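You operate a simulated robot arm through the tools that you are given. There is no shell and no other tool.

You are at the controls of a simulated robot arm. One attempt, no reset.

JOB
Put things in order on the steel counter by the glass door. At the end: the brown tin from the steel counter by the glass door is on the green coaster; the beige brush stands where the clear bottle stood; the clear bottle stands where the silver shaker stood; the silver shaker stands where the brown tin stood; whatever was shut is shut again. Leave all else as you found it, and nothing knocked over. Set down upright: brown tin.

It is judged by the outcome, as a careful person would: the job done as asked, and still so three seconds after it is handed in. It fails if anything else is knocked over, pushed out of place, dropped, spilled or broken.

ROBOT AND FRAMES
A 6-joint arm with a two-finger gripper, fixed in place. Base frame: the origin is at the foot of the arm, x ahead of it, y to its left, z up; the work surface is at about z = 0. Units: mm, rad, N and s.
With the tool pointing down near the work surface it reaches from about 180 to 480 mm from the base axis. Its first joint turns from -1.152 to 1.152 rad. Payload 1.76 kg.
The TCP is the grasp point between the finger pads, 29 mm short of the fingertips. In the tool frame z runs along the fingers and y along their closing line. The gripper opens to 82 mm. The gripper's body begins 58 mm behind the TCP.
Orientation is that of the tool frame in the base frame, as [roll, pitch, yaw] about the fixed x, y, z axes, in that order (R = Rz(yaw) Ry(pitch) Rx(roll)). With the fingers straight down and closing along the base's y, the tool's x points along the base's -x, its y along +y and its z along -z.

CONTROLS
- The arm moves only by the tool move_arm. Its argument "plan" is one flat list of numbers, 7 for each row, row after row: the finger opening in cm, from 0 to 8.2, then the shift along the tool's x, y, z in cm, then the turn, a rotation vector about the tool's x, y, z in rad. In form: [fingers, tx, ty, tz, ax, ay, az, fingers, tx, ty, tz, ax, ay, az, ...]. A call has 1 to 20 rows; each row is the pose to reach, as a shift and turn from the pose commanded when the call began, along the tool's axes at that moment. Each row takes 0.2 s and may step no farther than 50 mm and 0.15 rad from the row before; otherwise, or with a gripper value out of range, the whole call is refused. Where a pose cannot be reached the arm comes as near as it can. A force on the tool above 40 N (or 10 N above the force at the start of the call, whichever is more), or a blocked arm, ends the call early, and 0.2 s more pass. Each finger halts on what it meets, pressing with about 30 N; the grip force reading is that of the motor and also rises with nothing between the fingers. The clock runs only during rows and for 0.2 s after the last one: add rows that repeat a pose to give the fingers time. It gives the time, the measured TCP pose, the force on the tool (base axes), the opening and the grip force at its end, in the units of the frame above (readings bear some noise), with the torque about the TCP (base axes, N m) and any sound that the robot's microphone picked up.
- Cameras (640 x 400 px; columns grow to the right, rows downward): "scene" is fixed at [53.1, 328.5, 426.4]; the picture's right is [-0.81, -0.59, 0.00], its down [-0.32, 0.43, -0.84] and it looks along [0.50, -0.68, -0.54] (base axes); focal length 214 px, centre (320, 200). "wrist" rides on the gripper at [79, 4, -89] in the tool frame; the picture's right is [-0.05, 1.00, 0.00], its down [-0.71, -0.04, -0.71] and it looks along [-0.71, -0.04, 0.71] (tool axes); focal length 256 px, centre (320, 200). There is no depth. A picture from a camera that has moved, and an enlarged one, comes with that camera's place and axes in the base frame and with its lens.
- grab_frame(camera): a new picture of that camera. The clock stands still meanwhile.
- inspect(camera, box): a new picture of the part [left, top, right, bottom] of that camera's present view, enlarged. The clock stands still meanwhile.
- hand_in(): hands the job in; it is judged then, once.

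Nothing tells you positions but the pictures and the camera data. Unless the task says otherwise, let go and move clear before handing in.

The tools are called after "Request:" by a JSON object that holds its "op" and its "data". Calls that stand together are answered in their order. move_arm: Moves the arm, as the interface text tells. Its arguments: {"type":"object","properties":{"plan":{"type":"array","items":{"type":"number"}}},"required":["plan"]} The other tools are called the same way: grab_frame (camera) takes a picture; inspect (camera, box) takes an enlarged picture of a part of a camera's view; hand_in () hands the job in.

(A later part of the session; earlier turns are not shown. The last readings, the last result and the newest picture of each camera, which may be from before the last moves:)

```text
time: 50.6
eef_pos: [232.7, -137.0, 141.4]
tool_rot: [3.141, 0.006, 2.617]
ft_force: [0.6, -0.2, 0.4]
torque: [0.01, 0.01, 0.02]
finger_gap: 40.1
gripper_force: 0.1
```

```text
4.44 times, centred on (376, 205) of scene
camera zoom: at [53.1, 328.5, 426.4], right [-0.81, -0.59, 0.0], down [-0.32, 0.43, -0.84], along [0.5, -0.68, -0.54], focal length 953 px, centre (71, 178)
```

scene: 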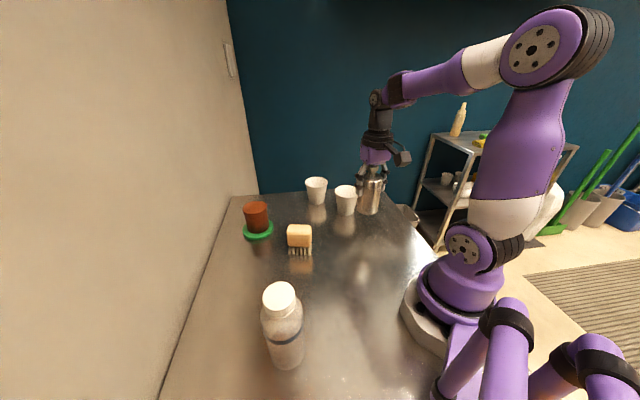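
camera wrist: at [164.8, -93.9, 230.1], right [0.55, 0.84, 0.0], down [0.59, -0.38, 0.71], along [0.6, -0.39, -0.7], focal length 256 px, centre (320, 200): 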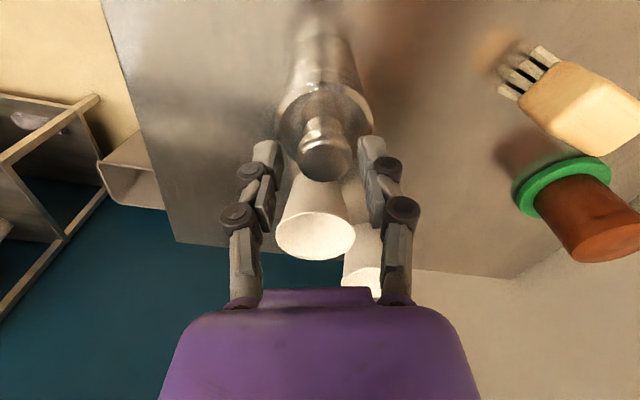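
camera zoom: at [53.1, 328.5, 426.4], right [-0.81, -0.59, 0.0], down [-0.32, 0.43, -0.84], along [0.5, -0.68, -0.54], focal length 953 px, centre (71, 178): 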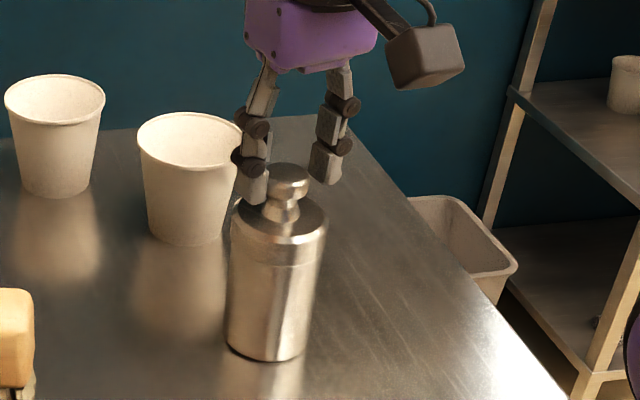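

Request:
{"op": "move_arm", "data": {"plan": [3.2, 0, 0, 0, 0, 0, 0, 2.7, 0, 0, 0, 0, 0, 0, 1.8, 0, 0, 0, 0, 0, 0, 1.8, 0, 0, 0, 0, 0, 0]}}

Request:
{"op": "inspect", "data": {"camera": "wrist", "box": [240, 50, 400, 210]}}

Request:
{"op": "inspect", "data": {"camera": "scene", "box": [336, 170, 416, 250]}}

```text
time: 51.6
eef_pos: [232.7, -137.8, 142.9]
tool_rot: [-3.141, 0.005, 2.619]
ft_force: [0.9, 1.0, 2.4]
torque: [0.06, -0.08, 0.01]
finger_gap: 27.0
gripper_force: 30.0
```

```text
2.50 times, centred on (320, 130) of wrist
camera zoom: at [164.9, -93.9, 230.2], right [0.55, 0.84, 0.0], down [0.59, -0.38, 0.71], along [0.6, -0.39, -0.7], focal length 640 px, centre (320, 375)
```

zoom: 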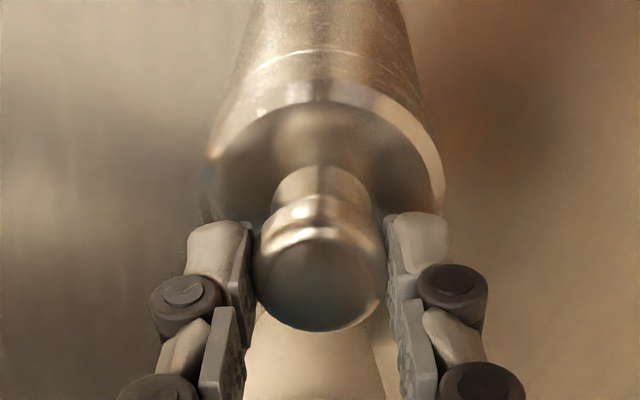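

```text
5.00 times, centred on (376, 210) of scene
camera zoom: at [53.0, 328.5, 426.4], right [-0.81, -0.59, 0.0], down [-0.32, 0.43, -0.84], along [0.5, -0.68, -0.54], focal length 1072 px, centre (40, 150)
```

zoom: 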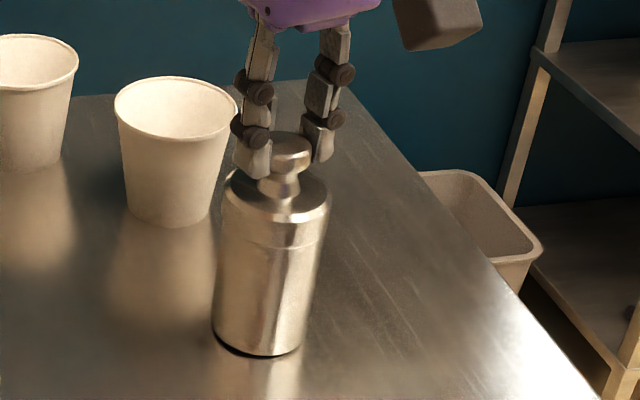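

The knob is gripped at 27 mm. I'll lift 2.5 mm and see whether the body follows.

Request:
{"op": "move_arm", "data": {"plan": [1.8, 0, 0, -0.1, 0, 0, 0, 1.8, 0, 0, -0.2, 0, 0, 0, 1.8, 0, 0, -0.3, 0, 0, 0, 1.8, 0, 0, -0.3, 0, 0, 0]}}

Request:
{"op": "inspect", "data": {"camera": "wrist", "box": [240, 0, 400, 120]}}

Request:
{"op": "inspect", "data": {"camera": "scene", "box": [346, 190, 410, 245]}}

```text
time: 52.6
eef_pos: [234.2, -137.1, 147.0]
tool_rot: [-3.14, 0.004, 2.619]
ft_force: [-0.3, 1.4, 0.4]
torque: [-0.02, 0.0, -0.05]
finger_gap: 27.1
gripper_force: 29.8
heard: snap
```

```text
3.33 times, centred on (320, 60) of wrist
camera zoom: at [165.8, -93.6, 234.7], right [0.55, 0.84, 0.0], down [0.59, -0.38, 0.71], along [0.6, -0.39, -0.7], focal length 853 px, centre (320, 667)
```

zoom: 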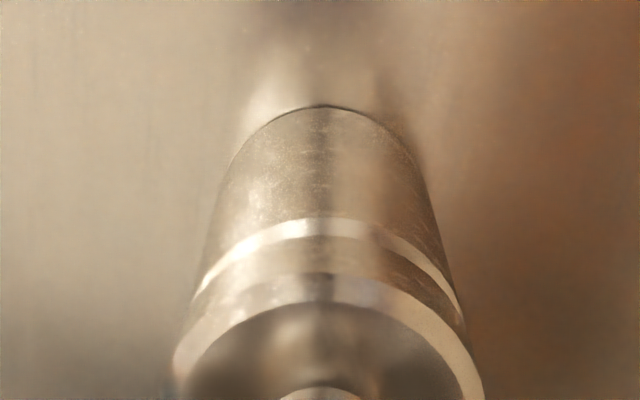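

```text
7.27 times, centred on (378, 218) of scene
camera zoom: at [53.1, 328.5, 426.4], right [-0.81, -0.59, 0.0], down [-0.32, 0.43, -0.84], along [0.5, -0.68, -0.54], focal length 1560 px, centre (-102, 73)
```

zoom: 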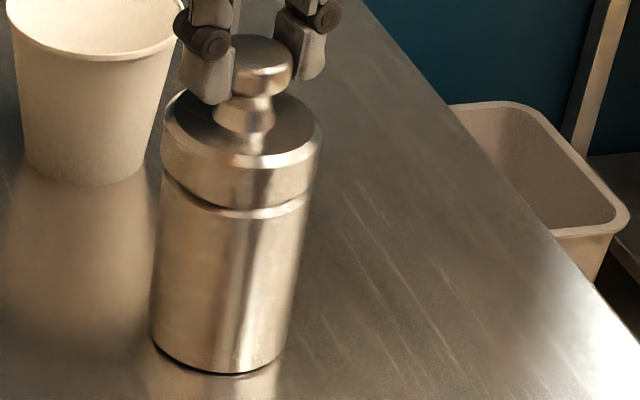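

The body stayed put and another snap sounded. So the lid had been latched shut and has now opened: a snap marks each opening or closing. I'll re-centre the lid about 2.3 mm inward, lower it and press until it snaps shut.

Request:
{"op": "move_arm", "data": {"plan": [1.8, 0.08, -0.01, 0, 0, 0, 0, 1.8, 0.16, -0.03, 0, 0, 0, 0, 1.8, 0.23, -0.04, 0, 0, 0, 0, 1.8, 0.23, -0.04, 0, 0, 0, 0]}}

Request:
{"op": "inspect", "data": {"camera": "wrist", "box": [240, 0, 400, 120]}}

Request:
{"op": "inspect", "data": {"camera": "scene", "box": [346, 190, 410, 245]}}

```text
time: 53.6
eef_pos: [232.9, -135.4, 146.2]
tool_rot: [3.139, 0.007, 2.62]
ft_force: [-0.2, -0.6, -0.1]
torque: [-0.02, 0.0, -0.01]
finger_gap: 26.5
gripper_force: 29.9
```

```text
3.33 times, centred on (320, 60) of wrist
camera zoom: at [164.4, -91.9, 234.3], right [0.55, 0.84, 0.0], down [0.59, -0.38, 0.71], along [0.6, -0.39, -0.7], focal length 853 px, centre (320, 667)
```

zoom: 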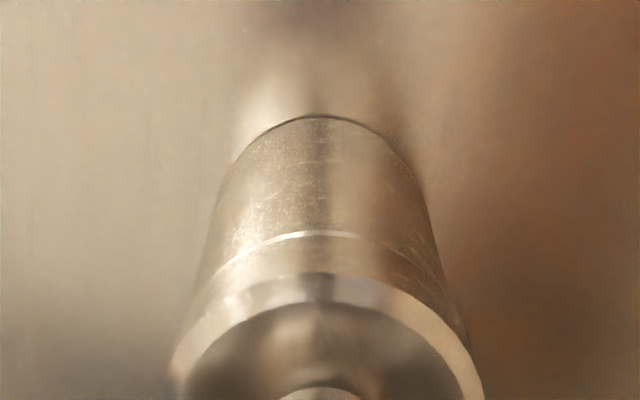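

```text
7.27 times, centred on (378, 218) of scene
camera zoom: at [53.1, 328.5, 426.4], right [-0.81, -0.59, 0.0], down [-0.32, 0.43, -0.84], along [0.5, -0.68, -0.54], focal length 1560 px, centre (-102, 73)
```

zoom: 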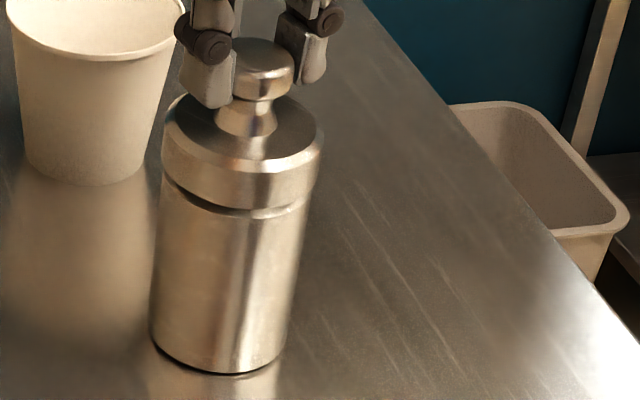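

Request:
{"op": "move_arm", "data": {"plan": [1.8, 0.07, 0, 0, 0, 0, 0, 1.8, 0.14, 0, 0, 0, 0, 0, 1.8, 0.14, 0, 0, 0, 0, 0]}}

Request:
{"op": "inspect", "data": {"camera": "wrist", "box": [240, 0, 400, 120]}}

Request:
{"op": "inspect", "data": {"camera": "scene", "box": [346, 190, 410, 245]}}

```text
time: 54.5
eef_pos: [231.7, -135.5, 147.3]
tool_rot: [3.141, 0.006, 2.618]
ft_force: [0.8, 0.2, -0.1]
torque: [0.0, -0.02, -0.01]
finger_gap: 26.9
gripper_force: 30.0
```

```text
3.33 times, centred on (320, 60) of wrist
camera zoom: at [163.2, -91.5, 234.8], right [0.55, 0.84, 0.0], down [0.59, -0.38, 0.71], along [0.6, -0.39, -0.7], focal length 853 px, centre (320, 667)
```

zoom: 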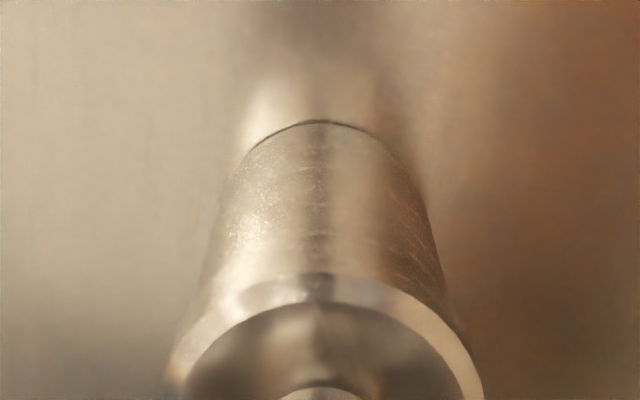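

```text
7.27 times, centred on (378, 218) of scene
camera zoom: at [53.1, 328.5, 426.4], right [-0.81, -0.59, 0.0], down [-0.32, 0.43, -0.84], along [0.5, -0.68, -0.54], focal length 1560 px, centre (-102, 73)
```

zoom: 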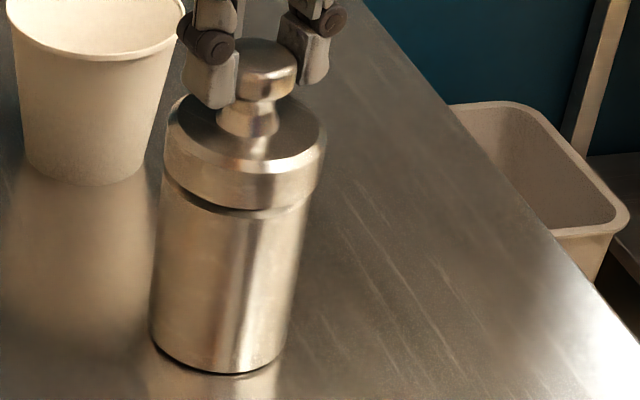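

The lid now lines up as it did originally. I'll lower it and press down until it snaps.

Request:
{"op": "move_arm", "data": {"plan": [1.8, 0, 0, 0.1, 0, 0, 0, 1.8, 0, 0, 0.2, 0, 0, 0, 1.8, 0, 0, 0.3, 0, 0, 0, 1.8, 0, 0, 0.35, 0, 0, 0, 1.8, 0, 0, 0.4, 0, 0, 0, 1.8, 0, 0, 0.4, 0, 0, 0]}}

Request:
{"op": "inspect", "data": {"camera": "scene", "box": [346, 190, 410, 245]}}

Request:
{"op": "inspect", "data": {"camera": "wrist", "box": [240, 0, 400, 120]}}

```text
time: 55.9
eef_pos: [230.9, -134.7, 141.6]
tool_rot: [-3.141, 0.006, 2.618]
ft_force: [1.0, 0.0, -0.6]
torque: [-0.03, -0.04, 0.01]
finger_gap: 26.7
gripper_force: 30.2
```

```text
7.27 times, centred on (378, 218) of scene
camera zoom: at [53.1, 328.5, 426.4], right [-0.81, -0.59, 0.0], down [-0.32, 0.43, -0.84], along [0.5, -0.68, -0.54], focal length 1560 px, centre (-102, 73)
```

zoom: 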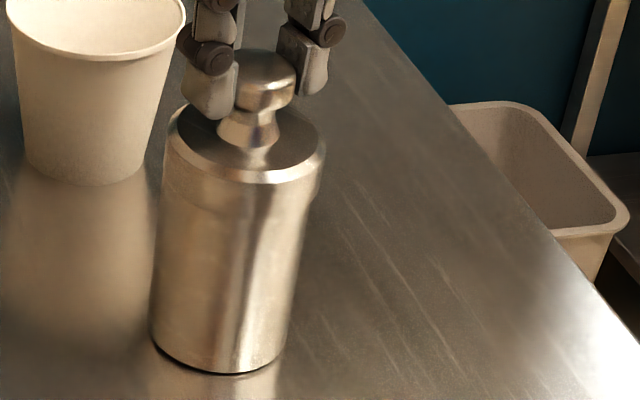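

```text
3.33 times, centred on (320, 60) of wrist
camera zoom: at [162.9, -91.2, 230.6], right [0.55, 0.84, 0.0], down [0.59, -0.38, 0.71], along [0.6, -0.39, -0.7], focal length 853 px, centre (320, 667)
```

zoom: 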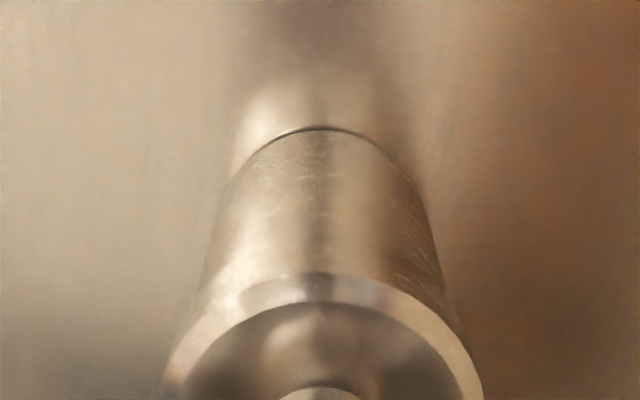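

The lid now sits flush with no visible seam, as it originally did, but there's no snap yet. I'll press further.

Request:
{"op": "move_arm", "data": {"plan": [1.8, 0, 0, 0.05, 0, 0, 0, 1.8, 0, 0, 0.1, 0, 0, 0, 1.8, 0, 0, 0.15, 0, 0, 0, 1.8, 0, 0, 0.2, 0, 0, 0, 1.8, 0, 0, 0.2, 0, 0, 0]}}

Request:
{"op": "inspect", "data": {"camera": "scene", "box": [346, 190, 410, 245]}}

```text
time: 57.0
eef_pos: [230.9, -134.9, 141.3]
tool_rot: [3.14, 0.007, 2.618]
ft_force: [-5.9, 0.8, 27.1]
torque: [-0.06, 0.11, 0.03]
finger_gap: 26.6
gripper_force: 29.4
```

```text
7.27 times, centred on (378, 218) of scene
camera zoom: at [53.0, 328.5, 426.4], right [-0.81, -0.59, 0.0], down [-0.32, 0.43, -0.84], along [0.5, -0.68, -0.54], focal length 1560 px, centre (-102, 73)
```

zoom: 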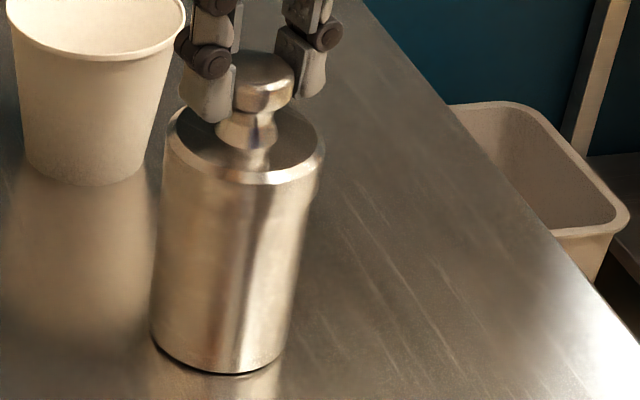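

Request:
{"op": "move_arm", "data": {"plan": [1.8, 0, 0, 0.03, 0, 0, 0, 1.8, 0, 0, 0.06, 0, 0, 0, 1.8, 0, 0, 0.06, 0, 0, 0]}}

```text
time: 57.9
eef_pos: [232.4, -135.6, 139.8]
tool_rot: [3.141, 0.005, 2.618]
ft_force: [-0.7, -0.8, 24.7]
torque: [-0.03, -0.13, 0.0]
finger_gap: 26.7
gripper_force: 30.3
```

The fingers are slipping on the knob at about 25 N, so I'll release it, rise, close the fingers and press straight down on the knob's top.

Request:
{"op": "move_arm", "data": {"plan": [3.2, 0, 0, -0.05, 0, 0, 0, 4.5, 0, 0, -0.2, 0, 0, 0, 5.5, 0, 0, -0.6, 0, 0, 0, 5.5, 0, 0, -2.0, 0, 0, 0, 5.5, 0, 0, -3.6, 0, 0, 0, 3.0, 0, 0, -5.0, 0, 0, 0, 0.5, 0, 0, -5.0, 0, 0, 0, 0, 0, 0, -5.0, 0, 0, 0, 0, 0, 0, -5.0, 0, 0, 0]}}

Request:
{"op": "grab_frame", "data": {"camera": "wrist"}}

Request:
{"op": "inspect", "data": {"camera": "scene", "box": [336, 165, 416, 245]}}

```text
time: 59.9
eef_pos: [231.6, -135.8, 191.6]
tool_rot: [-3.141, 0.004, 2.617]
ft_force: [0.3, -0.1, -0.3]
torque: [0.0, 0.0, -0.05]
finger_gap: 0.1
gripper_force: 28.7
heard: snap
```

```text
taken
camera wrist: at [163.3, -92.3, 278.6], right [0.55, 0.84, 0.0], down [0.59, -0.38, 0.71], along [0.6, -0.39, -0.7], focal length 256 px, centre (320, 200)
```

wrist: 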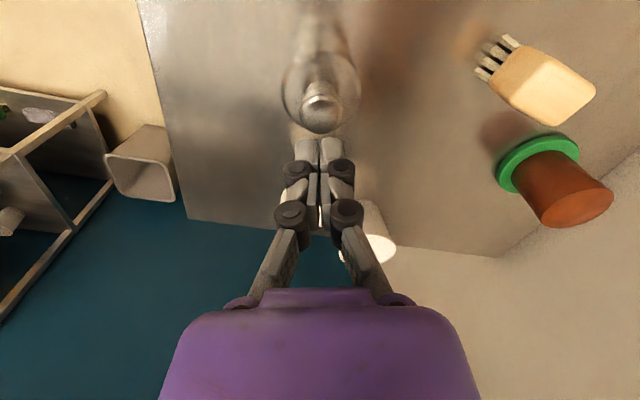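

```text
5.00 times, centred on (376, 205) of scene
camera zoom: at [53.1, 328.5, 426.4], right [-0.81, -0.59, 0.0], down [-0.32, 0.43, -0.84], along [0.5, -0.68, -0.54], focal length 1072 px, centre (40, 175)
```

zoom: 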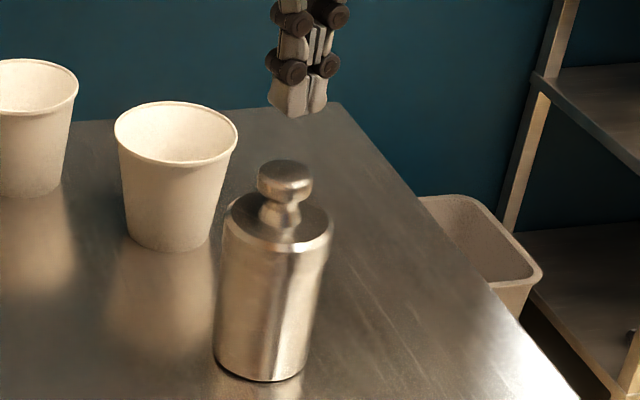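

Another snap on release: the lid re-latched, this time well aligned. I'll verify with a close-up.

Request:
{"op": "inspect", "data": {"camera": "scene", "box": [354, 198, 394, 223]}}

Request:
{"op": "inspect", "data": {"camera": "wrist", "box": [250, 0, 394, 140]}}

Request:
{"op": "inspect", "data": {"camera": "scene", "box": [346, 190, 410, 250]}}

```text
16.00 times, centred on (374, 210) of scene
camera zoom: at [53.1, 328.5, 426.4], right [-0.81, -0.59, 0.0], down [-0.32, 0.43, -0.84], along [0.5, -0.68, -0.54], focal length 3432 px, centre (-544, 32)
```

zoom: 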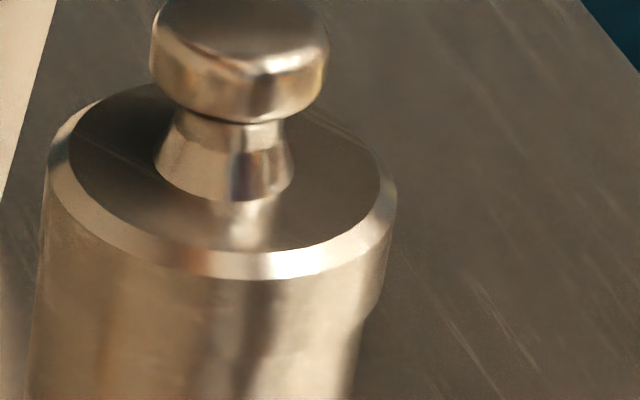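

```text
2.86 times, centred on (322, 70) of wrist
camera zoom: at [163.3, -92.3, 278.6], right [0.55, 0.84, 0.0], down [0.59, -0.38, 0.71], along [0.6, -0.39, -0.7], focal length 731 px, centre (314, 571)
```

zoom: 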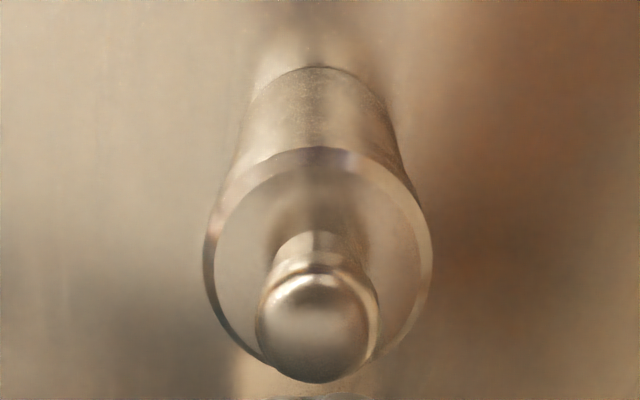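

```text
6.67 times, centred on (378, 220) of scene
camera zoom: at [53.1, 328.5, 426.4], right [-0.81, -0.59, 0.0], down [-0.32, 0.43, -0.84], along [0.5, -0.68, -0.54], focal length 1430 px, centre (-67, 67)
```

zoom: 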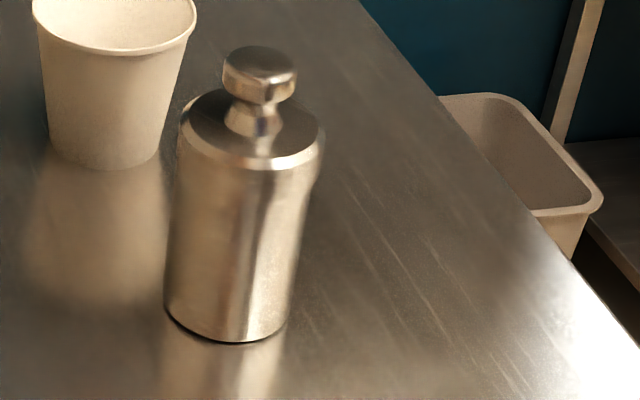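

The shaker's lid is shut and it stands in the tin's old place. Next I'll move over to the clear bottle near (197,226) to localise it.

Request:
{"op": "move_arm", "data": {"plan": [2.0, 0, 0, -1.8, 0, 0, 0, 4.0, 0, 0, -3.6, 0, 0, 0, 6.0, 1.62, 2.28, -3.6, 0, 0, -0.1059, 8.2, 3.24, 4.55, -3.6, 0, 0, -0.2118, 8.2, 4.86, 6.83, -3.6, 0, 0, -0.3177, 8.2, 6.48, 9.1, -3.6, 0, 0, -0.4236, 8.2, 8.1, 11.38, -3.6, 0, 0, -0.5295, 8.2, 9.72, 13.66, -3.6, 0, 0, -0.6354, 8.2, 11.34, 15.93, -3.6, 0, 0, -0.7413, 8.2, 12.96, 18.21, -3.6, 0, 0, -0.8472, 8.2, 14.58, 20.48, -3.6, 0, 0, -0.9531, 8.2, 16.2, 22.76, -3.6, 0, 0, -1.059, 8.2, 17.82, 25.04, -3.6, 0, 0, -1.1649, 8.2, 19.44, 27.31, -3.6, 0, 0, -1.2708, 8.2, 21.06, 29.59, -3.6, 0, 0, -1.377, 8.2, 21.06, 29.59, -3.6, 0, 0, -1.377]}}

Request:
{"op": "grab_frame", "data": {"camera": "wrist"}}

Request:
{"op": "grab_frame", "data": {"camera": "scene"}}

```text
time: 63.2
eef_pos: [198.7, 226.9, 224.0]
tool_rot: [-3.138, 0.001, -2.286]
ft_force: [0.1, -0.2, -1.1]
torque: [0.0, -0.01, 0.05]
finger_gap: 82.1
gripper_force: 0.0
```

```text
taken
camera wrist: at [141.1, 170.1, 312.4], right [-0.72, 0.7, 0.0], down [0.49, 0.51, 0.71], along [0.49, 0.51, -0.71], focal length 256 px, centre (320, 200)
```

wrist: 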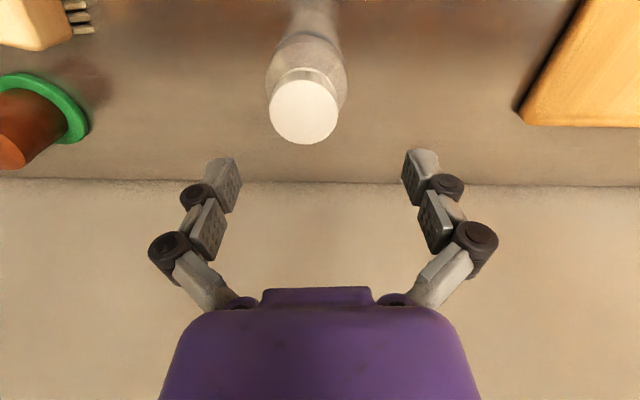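

```text
taken
```

scene: 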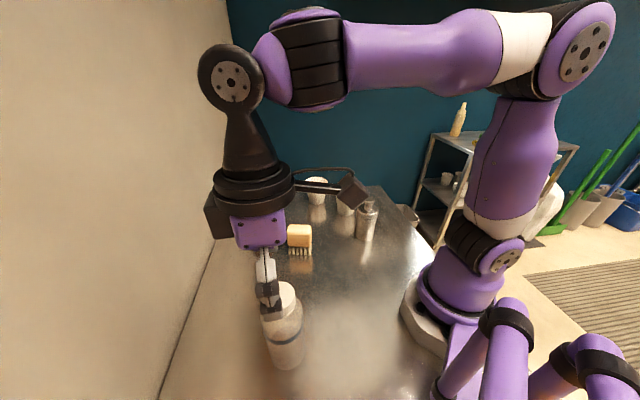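

Request:
{"op": "inspect", "data": {"camera": "wrist", "box": [240, 0, 400, 160]}}

Request:
{"op": "inspect", "data": {"camera": "wrist", "box": [264, 0, 360, 60]}}

Request:
{"op": "inspect", "data": {"camera": "scene", "box": [230, 260, 334, 380]}}

```text
2.50 times, centred on (320, 80) of wrist
camera zoom: at [141.1, 170.1, 312.4], right [-0.72, 0.7, 0.0], down [0.49, 0.51, 0.71], along [0.49, 0.51, -0.71], focal length 640 px, centre (320, 500)
```

zoom: 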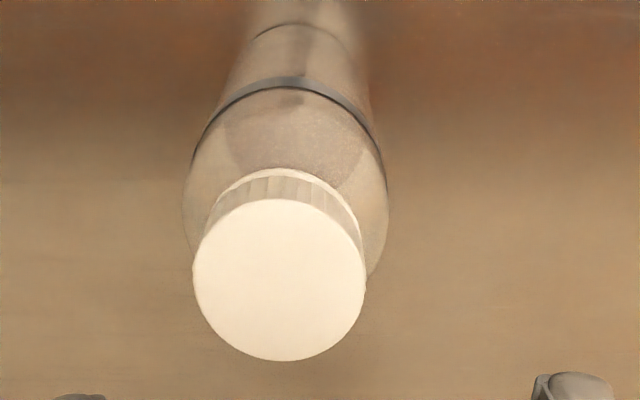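

```text
6.67 times, centred on (312, 30) of wrist
camera zoom: at [141.1, 170.1, 312.4], right [-0.72, 0.7, 0.0], down [0.49, 0.51, 0.71], along [0.49, 0.51, -0.71], focal length 1707 px, centre (373, 1333)
```

zoom: 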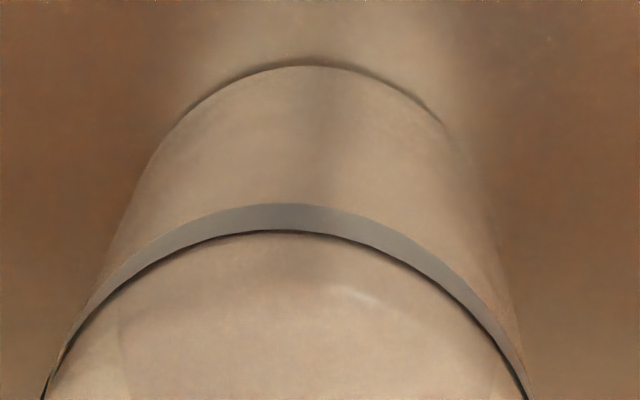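

```text
3.33 times, centred on (282, 320) of scene
camera zoom: at [53.0, 328.5, 426.4], right [-0.81, -0.59, 0.0], down [-0.32, 0.43, -0.84], along [0.5, -0.68, -0.54], focal length 715 px, centre (447, -200)
```

zoom: 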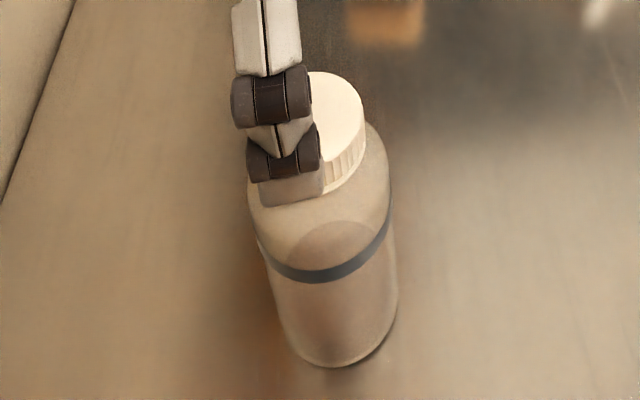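

The bottle is about 10 mm to one side of the gripper's centre line. I'll shift, descend to just above the cap and re-measure.

Request:
{"op": "move_arm", "data": {"plan": [8.2, 0.05, -0.5, 0, 0, 0, 0, 8.2, 0.1, -1.04, 0, 0, 0, 0, 8.2, 0.1, -1.04, 1.5, 0, 0, 0, 8.2, 0.1, -1.04, 3.0, 0, 0, 0, 8.2, 0.1, -1.04, 3.0, 0, 0, 0]}}

Request:
{"op": "grab_frame", "data": {"camera": "wrist"}}

Request:
{"op": "inspect", "data": {"camera": "wrist", "box": [240, 0, 400, 160]}}

Request:
{"op": "inspect", "data": {"camera": "scene", "box": [210, 230, 354, 390]}}

```text
time: 64.5
eef_pos: [203.8, 219.0, 193.5]
tool_rot: [-3.137, 0.002, -2.287]
ft_force: [-0.5, 0.7, -0.1]
torque: [-0.02, 0.03, 0.0]
finger_gap: 82.1
gripper_force: 0.1
```

```text
taken
camera wrist: at [146.5, 162.6, 280.9], right [-0.72, 0.7, 0.0], down [0.49, 0.51, 0.71], along [0.5, 0.51, -0.71], focal length 256 px, centre (320, 200)
```

wrist: 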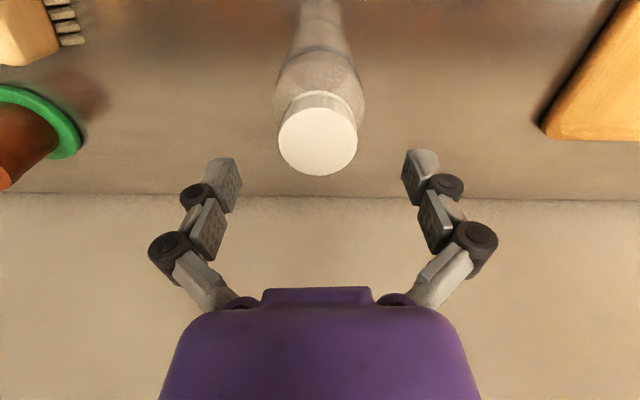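

```text
2.50 times, centred on (320, 80) of wrist
camera zoom: at [146.5, 162.6, 280.9], right [-0.72, 0.7, 0.0], down [0.49, 0.51, 0.71], along [0.5, 0.51, -0.71], focal length 640 px, centre (320, 500)
```

zoom: 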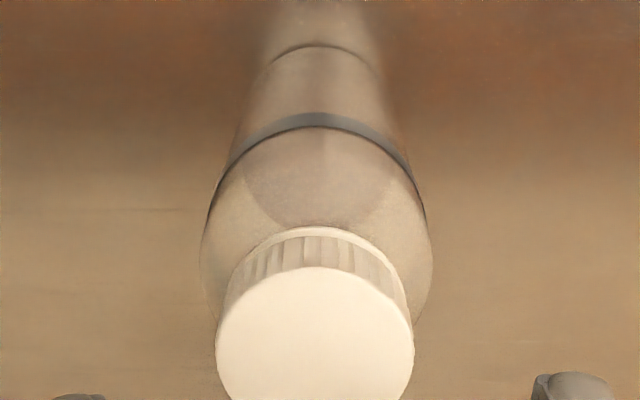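

```text
2.50 times, centred on (282, 310) of scene
camera zoom: at [53.1, 328.5, 426.4], right [-0.81, -0.59, 0.0], down [-0.32, 0.43, -0.84], along [0.5, -0.68, -0.54], focal length 536 px, centre (415, -75)
```

zoom: 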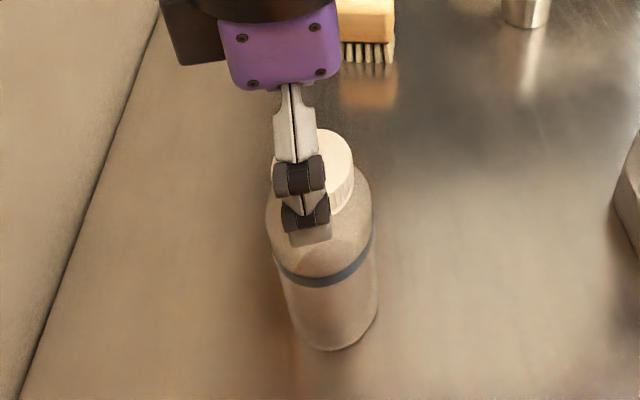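

The bottle is centred between the fingers at about (201.5,218.5), roughly 161 mm tall with the cap above z≈143. I'll descend to grip the body well below the cap.

Request:
{"op": "move_arm", "data": {"plan": [8.2, 0.05, -0.05, 1.6, 0, 0, 0, 8.2, 0.05, -0.05, 3.2, 0, 0, 0, 8.2, 0.05, -0.05, 4.8, 0, 0, 0, 8.2, 0.05, -0.05, 6.4, 0, 0, 0, 8.2, 0.05, -0.05, 7.6, 0, 0, 0, 8.2, 0.05, -0.05, 8.3, 0, 0, 0, 8.2, 0.05, -0.05, 8.3, 0, 0, 0]}}

Request:
{"op": "grab_frame", "data": {"camera": "wrist"}}

Request:
{"op": "inspect", "data": {"camera": "scene", "box": [210, 230, 354, 390]}}

```text
time: 66.0
eef_pos: [202.9, 219.0, 112.1]
tool_rot: [-3.139, 0.002, -2.288]
ft_force: [1.4, 0.0, 0.1]
torque: [-0.01, -0.01, -0.01]
finger_gap: 82.1
gripper_force: 0.0
```

```text
taken
camera wrist: at [145.8, 161.8, 200.4], right [-0.72, 0.7, 0.0], down [0.49, 0.51, 0.71], along [0.5, 0.51, -0.71], focal length 256 px, centre (320, 200)
```

wrist: 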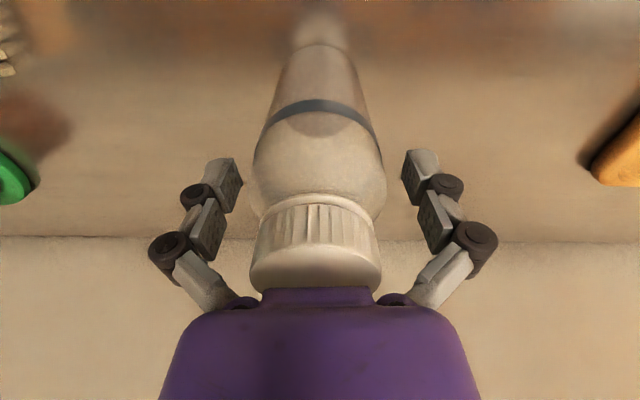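

```text
2.50 times, centred on (282, 310) of scene
camera zoom: at [53.1, 328.5, 426.4], right [-0.81, -0.59, 0.0], down [-0.32, 0.43, -0.84], along [0.5, -0.68, -0.54], focal length 536 px, centre (415, -75)
```

zoom: 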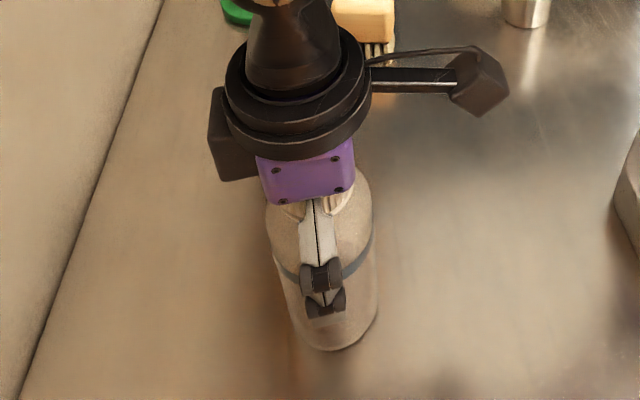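

Request:
{"op": "move_arm", "data": {"plan": [7.2, 0, 0, 0, 0, 0, 0, 6.4, 0, 0, 0, 0, 0, 0, 5.0, 0, 0, 0, 0, 0, 0, 5.0, 0, 0, 0, 0, 0, 0]}}

Request:
{"op": "grab_frame", "data": {"camera": "wrist"}}

```text
time: 67.0
eef_pos: [202.8, 218.0, 112.4]
tool_rot: [-3.139, 0.002, -2.29]
ft_force: [-0.2, -1.3, 4.9]
torque: [-0.02, 0.08, -0.03]
finger_gap: 60.5
gripper_force: 30.2
```

```text
taken
camera wrist: at [145.9, 161.8, 200.7], right [-0.72, 0.7, 0.0], down [0.49, 0.51, 0.71], along [0.5, 0.51, -0.71], focal length 256 px, centre (320, 200)
```

wrist: 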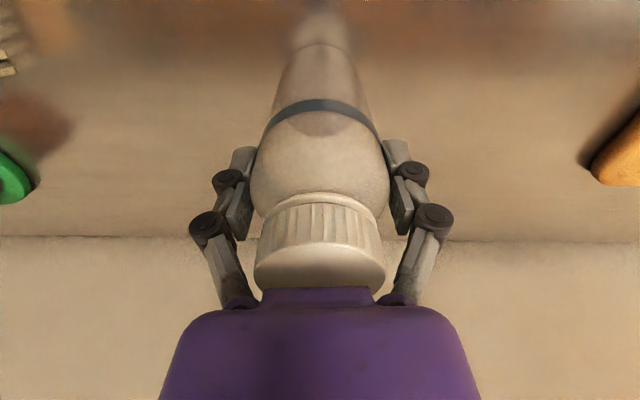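

The bottle body is gripped at 60.5 mm with no snap. I'll lift a little and check.

Request:
{"op": "move_arm", "data": {"plan": [5.0, 0, 0, -0.4, 0, 0, 0, 5.0, 0, 0, -1.0, 0, 0, 0, 5.0, 0, 0, -1.8, 0, 0, 0, 5.0, 0, 0, -1.8, 0, 0, 0]}}

Request:
{"op": "grab_frame", "data": {"camera": "wrist"}}

Request:
{"op": "inspect", "data": {"camera": "scene", "box": [210, 230, 354, 390]}}

```text
time: 68.0
eef_pos: [203.5, 218.1, 130.1]
tool_rot: [-3.14, 0.001, -2.287]
ft_force: [0.8, -0.5, -1.2]
torque: [0.02, 0.0, 0.0]
finger_gap: 60.6
gripper_force: 30.7
```

```text
taken
camera wrist: at [146.7, 161.8, 218.6], right [-0.72, 0.7, 0.0], down [0.49, 0.51, 0.71], along [0.5, 0.51, -0.71], focal length 256 px, centre (320, 200)
```

wrist: 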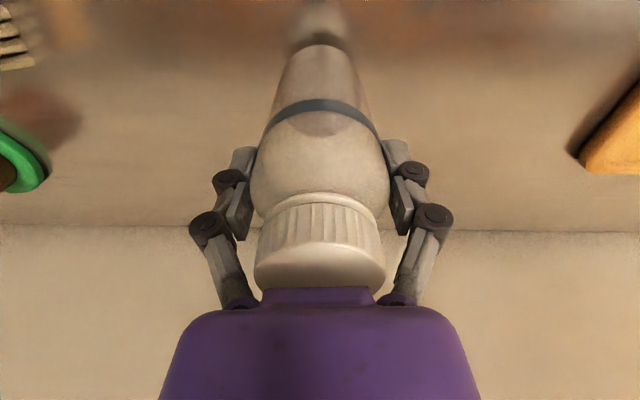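

```text
2.50 times, centred on (282, 310) of scene
camera zoom: at [53.1, 328.5, 426.4], right [-0.81, -0.59, 0.0], down [-0.32, 0.43, -0.84], along [0.5, -0.68, -0.54], focal length 536 px, centre (415, -75)
```

zoom: 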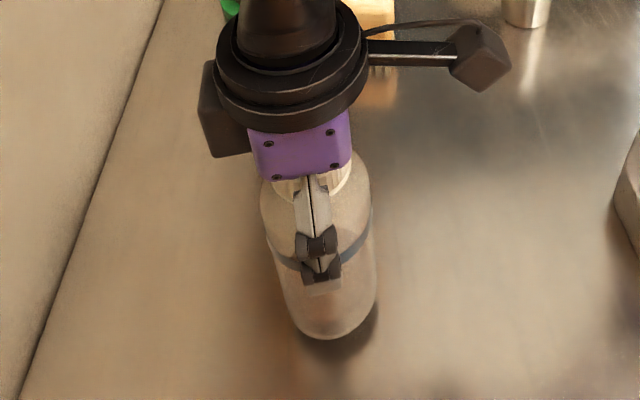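

The bottle lifts cleanly and upright. I'll carry it to where the shaker stood, about (373,190).

Request:
{"op": "move_arm", "data": {"plan": [5.0, 0, 0, -1.5, 0, 0, 0, 5.0, -0.6, -0.95, -2.0, 0, 0, 0.025, 5.0, -1.65, -2.7, -2.0, 0, 0, 0.071, 5.0, -2.8, -4.55, -2.0, 0, 0, 0.119, 5.0, -3.95, -6.4, -2.0, 0, 0, 0.168, 5.0, -5.1, -8.3, -2.0, 0, 0, 0.217, 5.0, -6.25, -10.15, -2.0, 0, 0, 0.266, 5.0, -7.4, -12.0, -2.0, 0, 0, 0.315, 5.0, -8.4, -13.65, -2.0, 0, 0, 0.357, 5.0, -9.03, -14.68, -2.0, 0, 0, 0.384, 5.0, -9.03, -14.68, -2.0, 0, 0, 0.384]}}

Request:
{"op": "grab_frame", "data": {"camera": "wrist"}}

Request:
{"op": "grab_frame", "data": {"camera": "scene"}}

```text
time: 70.5
eef_pos: [373.5, 190.4, 150.2]
tool_rot: [-3.138, 0.004, -2.673]
ft_force: [-1.0, -1.0, -1.1]
torque: [-0.01, 0.01, -0.01]
finger_gap: 60.4
gripper_force: 30.0
```

```text
taken
camera wrist: at [299.6, 158.1, 238.5], right [-0.4, 0.91, 0.0], down [0.64, 0.29, 0.71], along [0.65, 0.28, -0.7], focal length 256 px, centre (320, 200)
```

wrist: 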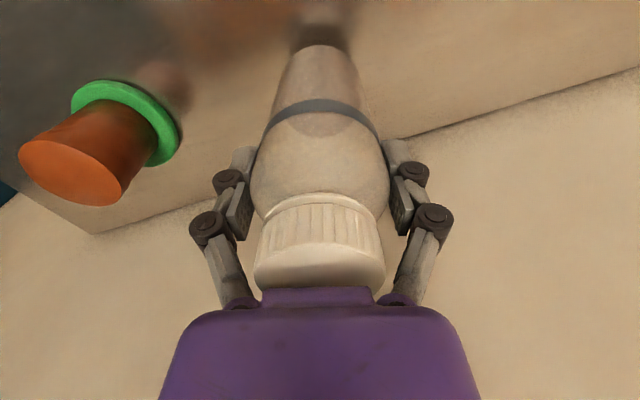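

```text
taken
```

scene: 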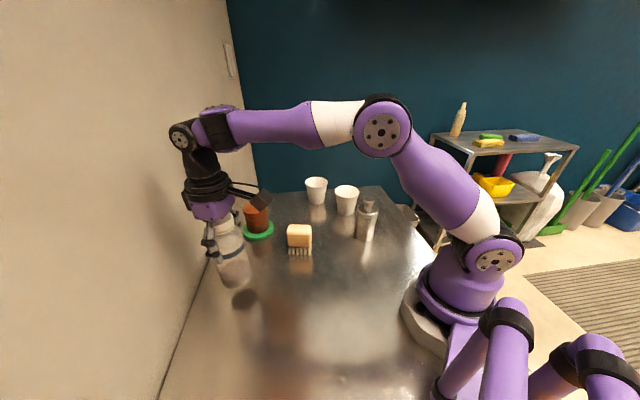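

It's at the right spot. I'll lower it, slowing near the counter.

Request:
{"op": "move_arm", "data": {"plan": [5.0, 0, 0, 1.0, 0, 0, 0, 5.0, 0, 0, 2.0, 0, 0, 0, 5.0, 0, 0, 2.9, 0, 0, 0, 5.0, 0, 0, 3.3, 0, 0, 0, 5.0, 0, 0, 3.5, 0, 0, 0, 5.0, 0, 0, 3.5, 0, 0, 0]}}

Request:
{"op": "inspect", "data": {"camera": "scene", "box": [180, 220, 292, 310]}}

```text
time: 71.8
eef_pos: [373.7, 190.1, 116.8]
tool_rot: [-3.138, 0.004, -2.673]
ft_force: [-0.6, -0.9, -0.8]
torque: [0.01, -0.03, 0.03]
finger_gap: 60.4
gripper_force: 29.6
```

```text
4.44 times, centred on (236, 265) of scene
camera zoom: at [53.1, 328.5, 426.4], right [-0.81, -0.59, 0.0], down [-0.32, 0.43, -0.84], along [0.5, -0.68, -0.54], focal length 953 px, centre (693, -89)
```

zoom: 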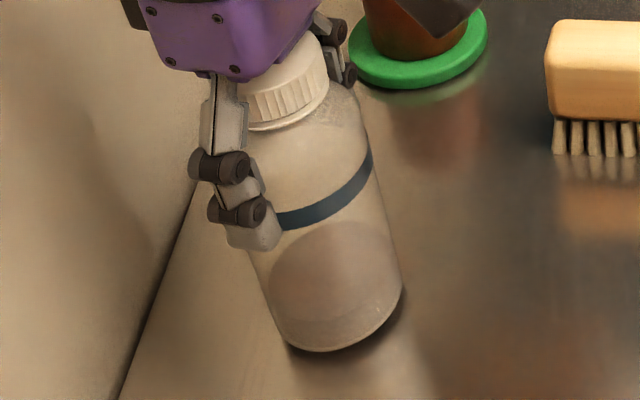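

Request:
{"op": "move_arm", "data": {"plan": [5.0, 0, 0, 0.1, 0, 0, 0, 5.0, 0, 0, 0.2, 0, 0, 0, 5.0, 0, 0, 0.3, 0, 0, 0, 5.0, 0, 0, 0.3, 0, 0, 0]}}

```text
time: 72.8
eef_pos: [374.5, 190.4, 112.2]
tool_rot: [-3.138, 0.003, -2.672]
ft_force: [-0.9, 0.1, -1.2]
torque: [-0.01, 0.03, 0.04]
finger_gap: 60.5
gripper_force: 29.8
```

Request:
{"op": "move_arm", "data": {"plan": [5.0, 0, 0, 0.05, 0, 0, 0, 5.0, 0, 0, 0.1, 0, 0, 0, 5.0, 0, 0, 0.1, 0, 0, 0]}}

```text
time: 73.7
eef_pos: [374.6, 190.8, 112.6]
tool_rot: [-3.138, 0.003, -2.672]
ft_force: [-3.0, 2.7, 7.8]
torque: [0.09, 0.51, -0.09]
finger_gap: 60.3
gripper_force: 30.0
```

The bottle's base touches the counter. I'll release it slowly.

Request:
{"op": "move_arm", "data": {"plan": [5.9, 0, 0, 0, 0, 0, 0, 6.3, 0, 0, 0, 0, 0, 0, 6.8, 0, 0, 0, 0, 0, 0, 7.5, 0, 0, 0, 0, 0, 0, 8.2, 0, 0, 0, 0, 0, 0, 8.2, 0, 0, 0, 0, 0, 0]}}

Request:
{"op": "grab_frame", "data": {"camera": "wrist"}}

Request:
{"op": "inspect", "data": {"camera": "scene", "box": [180, 220, 292, 310]}}

```text
time: 75.0
eef_pos: [374.4, 190.9, 113.4]
tool_rot: [-3.137, 0.004, -2.674]
ft_force: [0.1, 0.1, 0.2]
torque: [0.02, 0.0, 0.01]
finger_gap: 82.0
gripper_force: 0.2
```

```text
taken
camera wrist: at [300.4, 158.4, 200.1], right [-0.4, 0.91, 0.0], down [0.64, 0.29, 0.71], along [0.65, 0.28, -0.7], focal length 256 px, centre (320, 200)
```

wrist: 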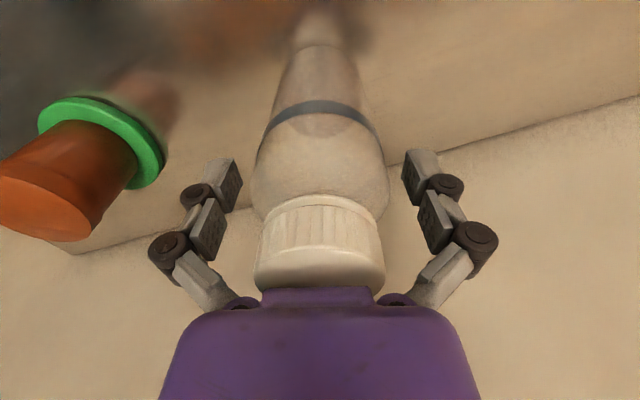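

```text
4.44 times, centred on (236, 265) of scene
camera zoom: at [53.1, 328.5, 426.4], right [-0.81, -0.59, 0.0], down [-0.32, 0.43, -0.84], along [0.5, -0.68, -0.54], focal length 953 px, centre (693, -89)
```

zoom: 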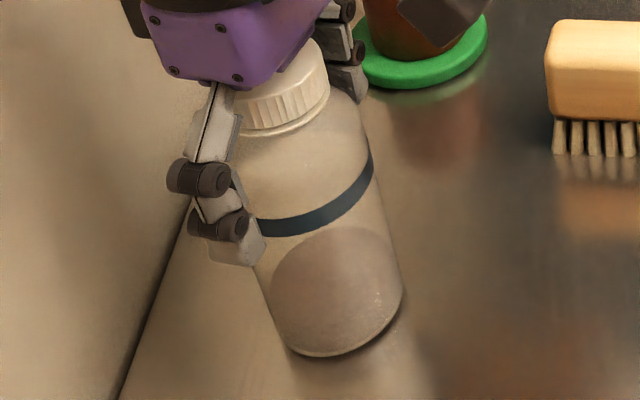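

The bottle stands upright where the shaker was. I'll lift clear and move over the brush.

Request:
{"op": "move_arm", "data": {"plan": [8.2, 0, 0, -1.2, 0, 0, 0, 8.2, 0, 0, -2.9, 0, 0, 0, 8.2, 0, 0, -4.6, 0, 0, 0, 8.2, 0, 0, -6.4, 0, 0, 0, 8.2, 0, 0, -8.3, 0, 0, 0, 8.2, 0, 0, -10.2, 0, 0, 0, 8.2, 1.29, -1.69, -10.2, 0, 0, -0.0156, 8.2, 2.58, -3.39, -10.2, 0, 0, -0.0312, 8.2, 3.87, -5.08, -9.12, 0, 0, -0.0469, 8.2, 5.16, -6.78, -8.03, 0, 0, -0.0625, 8.2, 6.45, -8.47, -6.95, 0, 0, -0.0781, 8.2, 7.74, -10.16, -5.87, 0, 0, -0.0937, 8.2, 9.03, -11.86, -4.78, 0, 0, -0.1094, 8.2, 10.32, -13.55, -3.7, 0, 0, -0.125, 8.2, 10.32, -13.55, -3.7, 0, 0, -0.125]}}

Request:
{"op": "grab_frame", "data": {"camera": "wrist"}}

Request:
{"op": "grab_frame", "data": {"camera": "scene"}}

```text
time: 78.2
eef_pos: [387.4, 26.5, 184.2]
tool_rot: [-3.14, 0.0, -2.546]
ft_force: [0.2, -0.1, -0.1]
torque: [0.01, 0.0, -0.01]
finger_gap: 81.8
gripper_force: 0.0
out of reach, approached as far as the arm can: row 10, 11, 12, 13, 14, 15
```

```text
taken
camera wrist: at [317.3, -14.1, 272.8], right [-0.52, 0.86, 0.0], down [0.6, 0.37, 0.71], along [0.61, 0.36, -0.71], focal length 256 px, centre (320, 200)
```

wrist: 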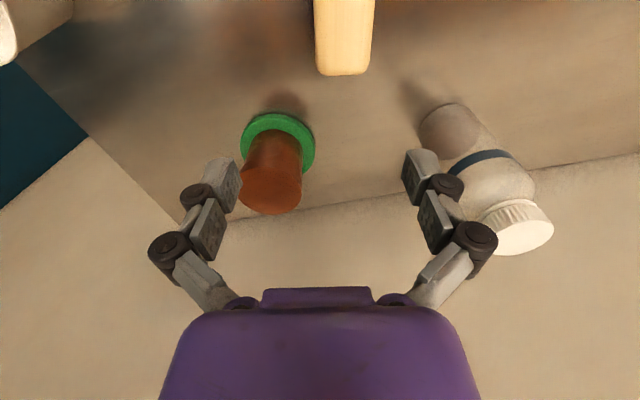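

```text
taken
```

scene: 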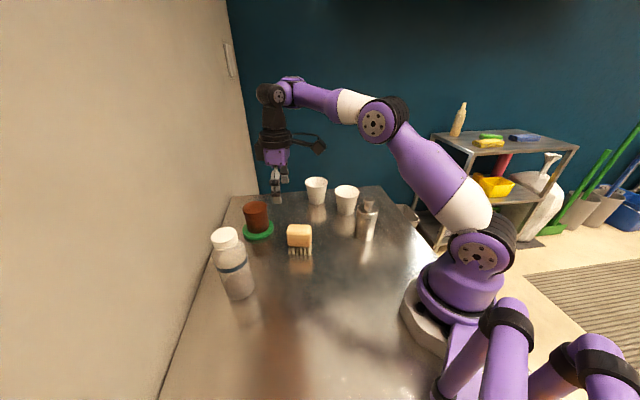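

The arm reported it couldn't follow the last rows and stopped at (387,26,184). I'll try moving in smaller steps from here toward the brush.

Request:
{"op": "move_arm", "data": {"plan": [8.2, 0.96, 0.55, 0, 0, 0, 0, 8.2, 1.92, 1.09, 0, 0, 0, 0, 8.2, 2.88, 1.64, 0, 0, 0, 0, 8.2, 3.84, 2.18, 0, 0, 0, 0, 8.2, 3.84, 2.18, 0, 0, 0, 0]}}

Request:
{"op": "grab_frame", "data": {"camera": "wrist"}}

```text
time: 79.5
eef_pos: [365.0, 23.7, 207.8]
tool_rot: [-3.14, 0.001, -2.548]
ft_force: [0.9, -0.1, -0.1]
torque: [-0.02, -0.01, -0.02]
finger_gap: 81.9
gripper_force: 0.1
out of reach, approached as far as the arm can: row 1, 2, 3, 4, 5
```

```text
taken
camera wrist: at [295.5, -17.1, 296.6], right [-0.51, 0.86, 0.0], down [0.6, 0.36, 0.71], along [0.61, 0.36, -0.71], focal length 256 px, centre (320, 200)
```

wrist: 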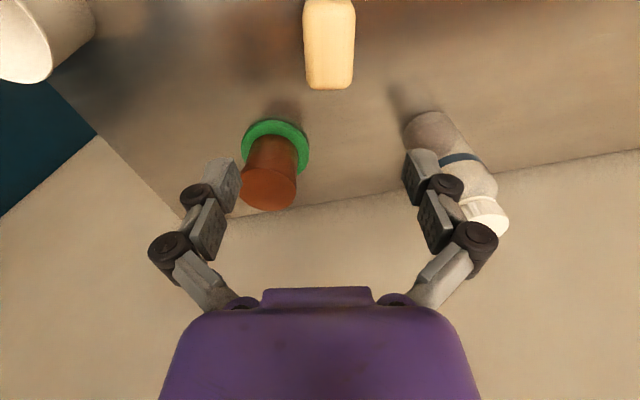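

The limit seems tied to the tool yaw in this configuration. I'll rotate the wrist back to a neutral yaw and then approach the brush again.

Request:
{"op": "move_arm", "data": {"plan": [8.2, 0, 0, 0, 0, 0, 0.13, 8.2, 0, 0, 0, 0, 0, 0.26, 8.2, 0, 0, 0, 0, 0, 0.39, 8.2, 0, 0, 0, 0, 0, 0.527, 8.2, 0, 0, 0, 0, 0, 0.527]}}

Request:
{"op": "grab_frame", "data": {"camera": "scene"}}

```text
time: 80.7
eef_pos: [365.5, 26.3, 206.5]
tool_rot: [-3.141, -0.001, -3.079]
ft_force: [-0.6, 0.5, 0.1]
torque: [-0.03, -0.04, 0.03]
finger_gap: 81.7
gripper_force: 0.1
out of reach, approached as far as the arm can: row 1, 2, 3, 4, 5
```

```text
taken
```

scene: 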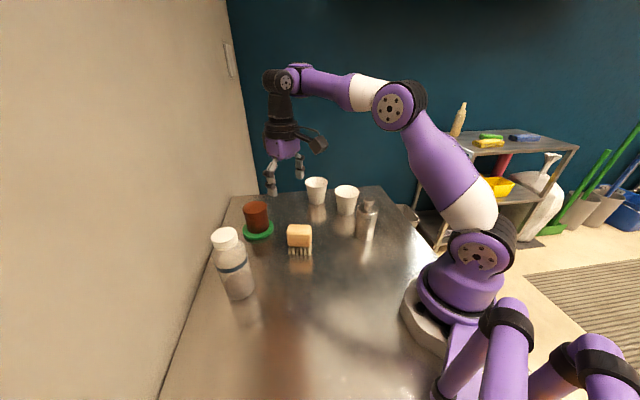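

Request:
{"op": "move_arm", "data": {"plan": [8.2, 0, 0, 1.0, 0, 0, 0, 8.2, 0, 0, 2.0, 0, 0, 0, 8.2, 0, 0, 3.0, 0, 0, 0, 8.2, 0, 0, 3.0, 0, 0, 0]}}

```text
time: 81.7
eef_pos: [379.3, 26.5, 192.5]
tool_rot: [-3.139, 0.003, -3.073]
ft_force: [0.2, 0.1, 0.9]
torque: [0.01, 0.03, -0.02]
finger_gap: 82.0
gripper_force: 0.0
out of reach, approached as far as the arm can: row 1, 2, 3, 4
```

Request:
{"op": "inspect", "data": {"camera": "scene", "box": [230, 40, 530, 290]}}

Request:
{"op": "inspect", "data": {"camera": "scene", "box": [240, 50, 340, 150]}}

```text
1.60 times, centred on (380, 165) of scene
camera zoom: at [53.1, 328.5, 426.4], right [-0.81, -0.59, 0.0], down [-0.32, 0.43, -0.84], along [0.5, -0.68, -0.54], focal length 343 px, centre (224, 256)
```

zoom: 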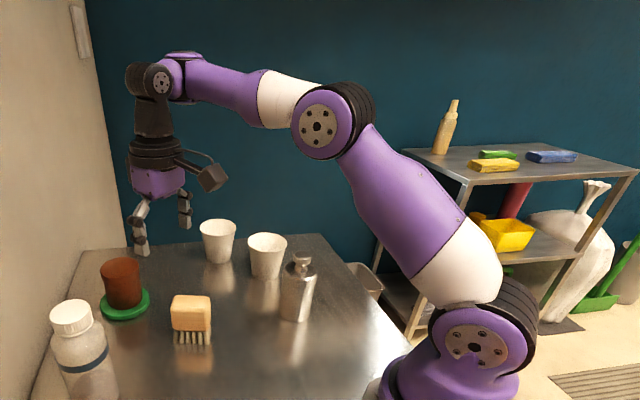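

```text
4.00 times, centred on (290, 100) of scene
camera zoom: at [53.1, 328.5, 426.4], right [-0.81, -0.59, 0.0], down [-0.32, 0.43, -0.84], along [0.5, -0.68, -0.54], focal length 858 px, centre (440, 600)
```

zoom: 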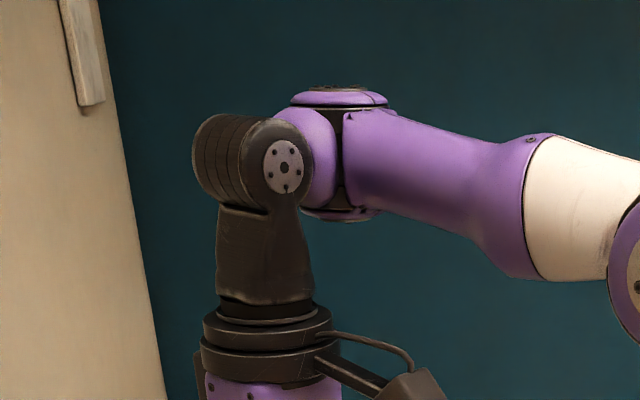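

The arm appears stuck at a wrist singularity, with the forearm horizontal. I'll move up and out of it with the yaw aligned radially, then come back in radially without changing yaw.

Request:
{"op": "move_arm", "data": {"plan": [8.2, -0.6, 0, -0.7, 0, 0, 0, 8.2, -1.2, 0, -1.5, 0, 0, 0, 8.2, -1.8, 0, -2.3, 0, 0, 0, 8.2, -2.5, 0, -3.0, 0, 0, 0, 8.2, -2.5, 0, -3.0, 0, 0, 0, 8.2, -2.5, 0, -3.0, 0, 0, 0]}}

Request:
{"op": "inspect", "data": {"camera": "scene", "box": [230, 40, 380, 165]}}

```text
time: 83.0
eef_pos: [407.8, 27.5, 224.4]
tool_rot: [-3.141, 0.003, -3.075]
ft_force: [0.2, 0.3, 0.0]
torque: [-0.01, 0.02, 0.0]
finger_gap: 82.1
gripper_force: 0.1
out of reach, approached as far as the arm can: row 2
```

```text
3.20 times, centred on (305, 102) of scene
camera zoom: at [53.1, 328.5, 426.4], right [-0.81, -0.59, 0.0], down [-0.32, 0.43, -0.84], along [0.5, -0.68, -0.54], focal length 686 px, centre (368, 512)
```

zoom: 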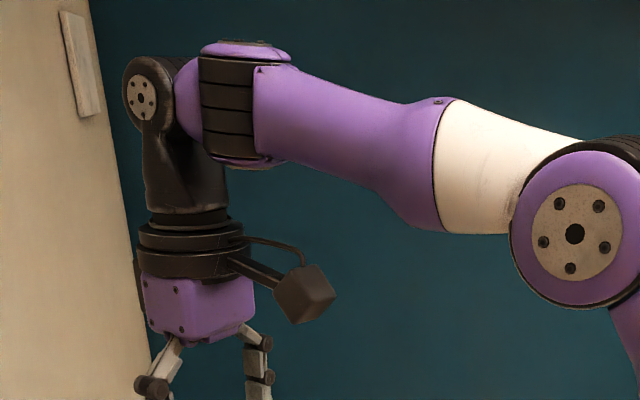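

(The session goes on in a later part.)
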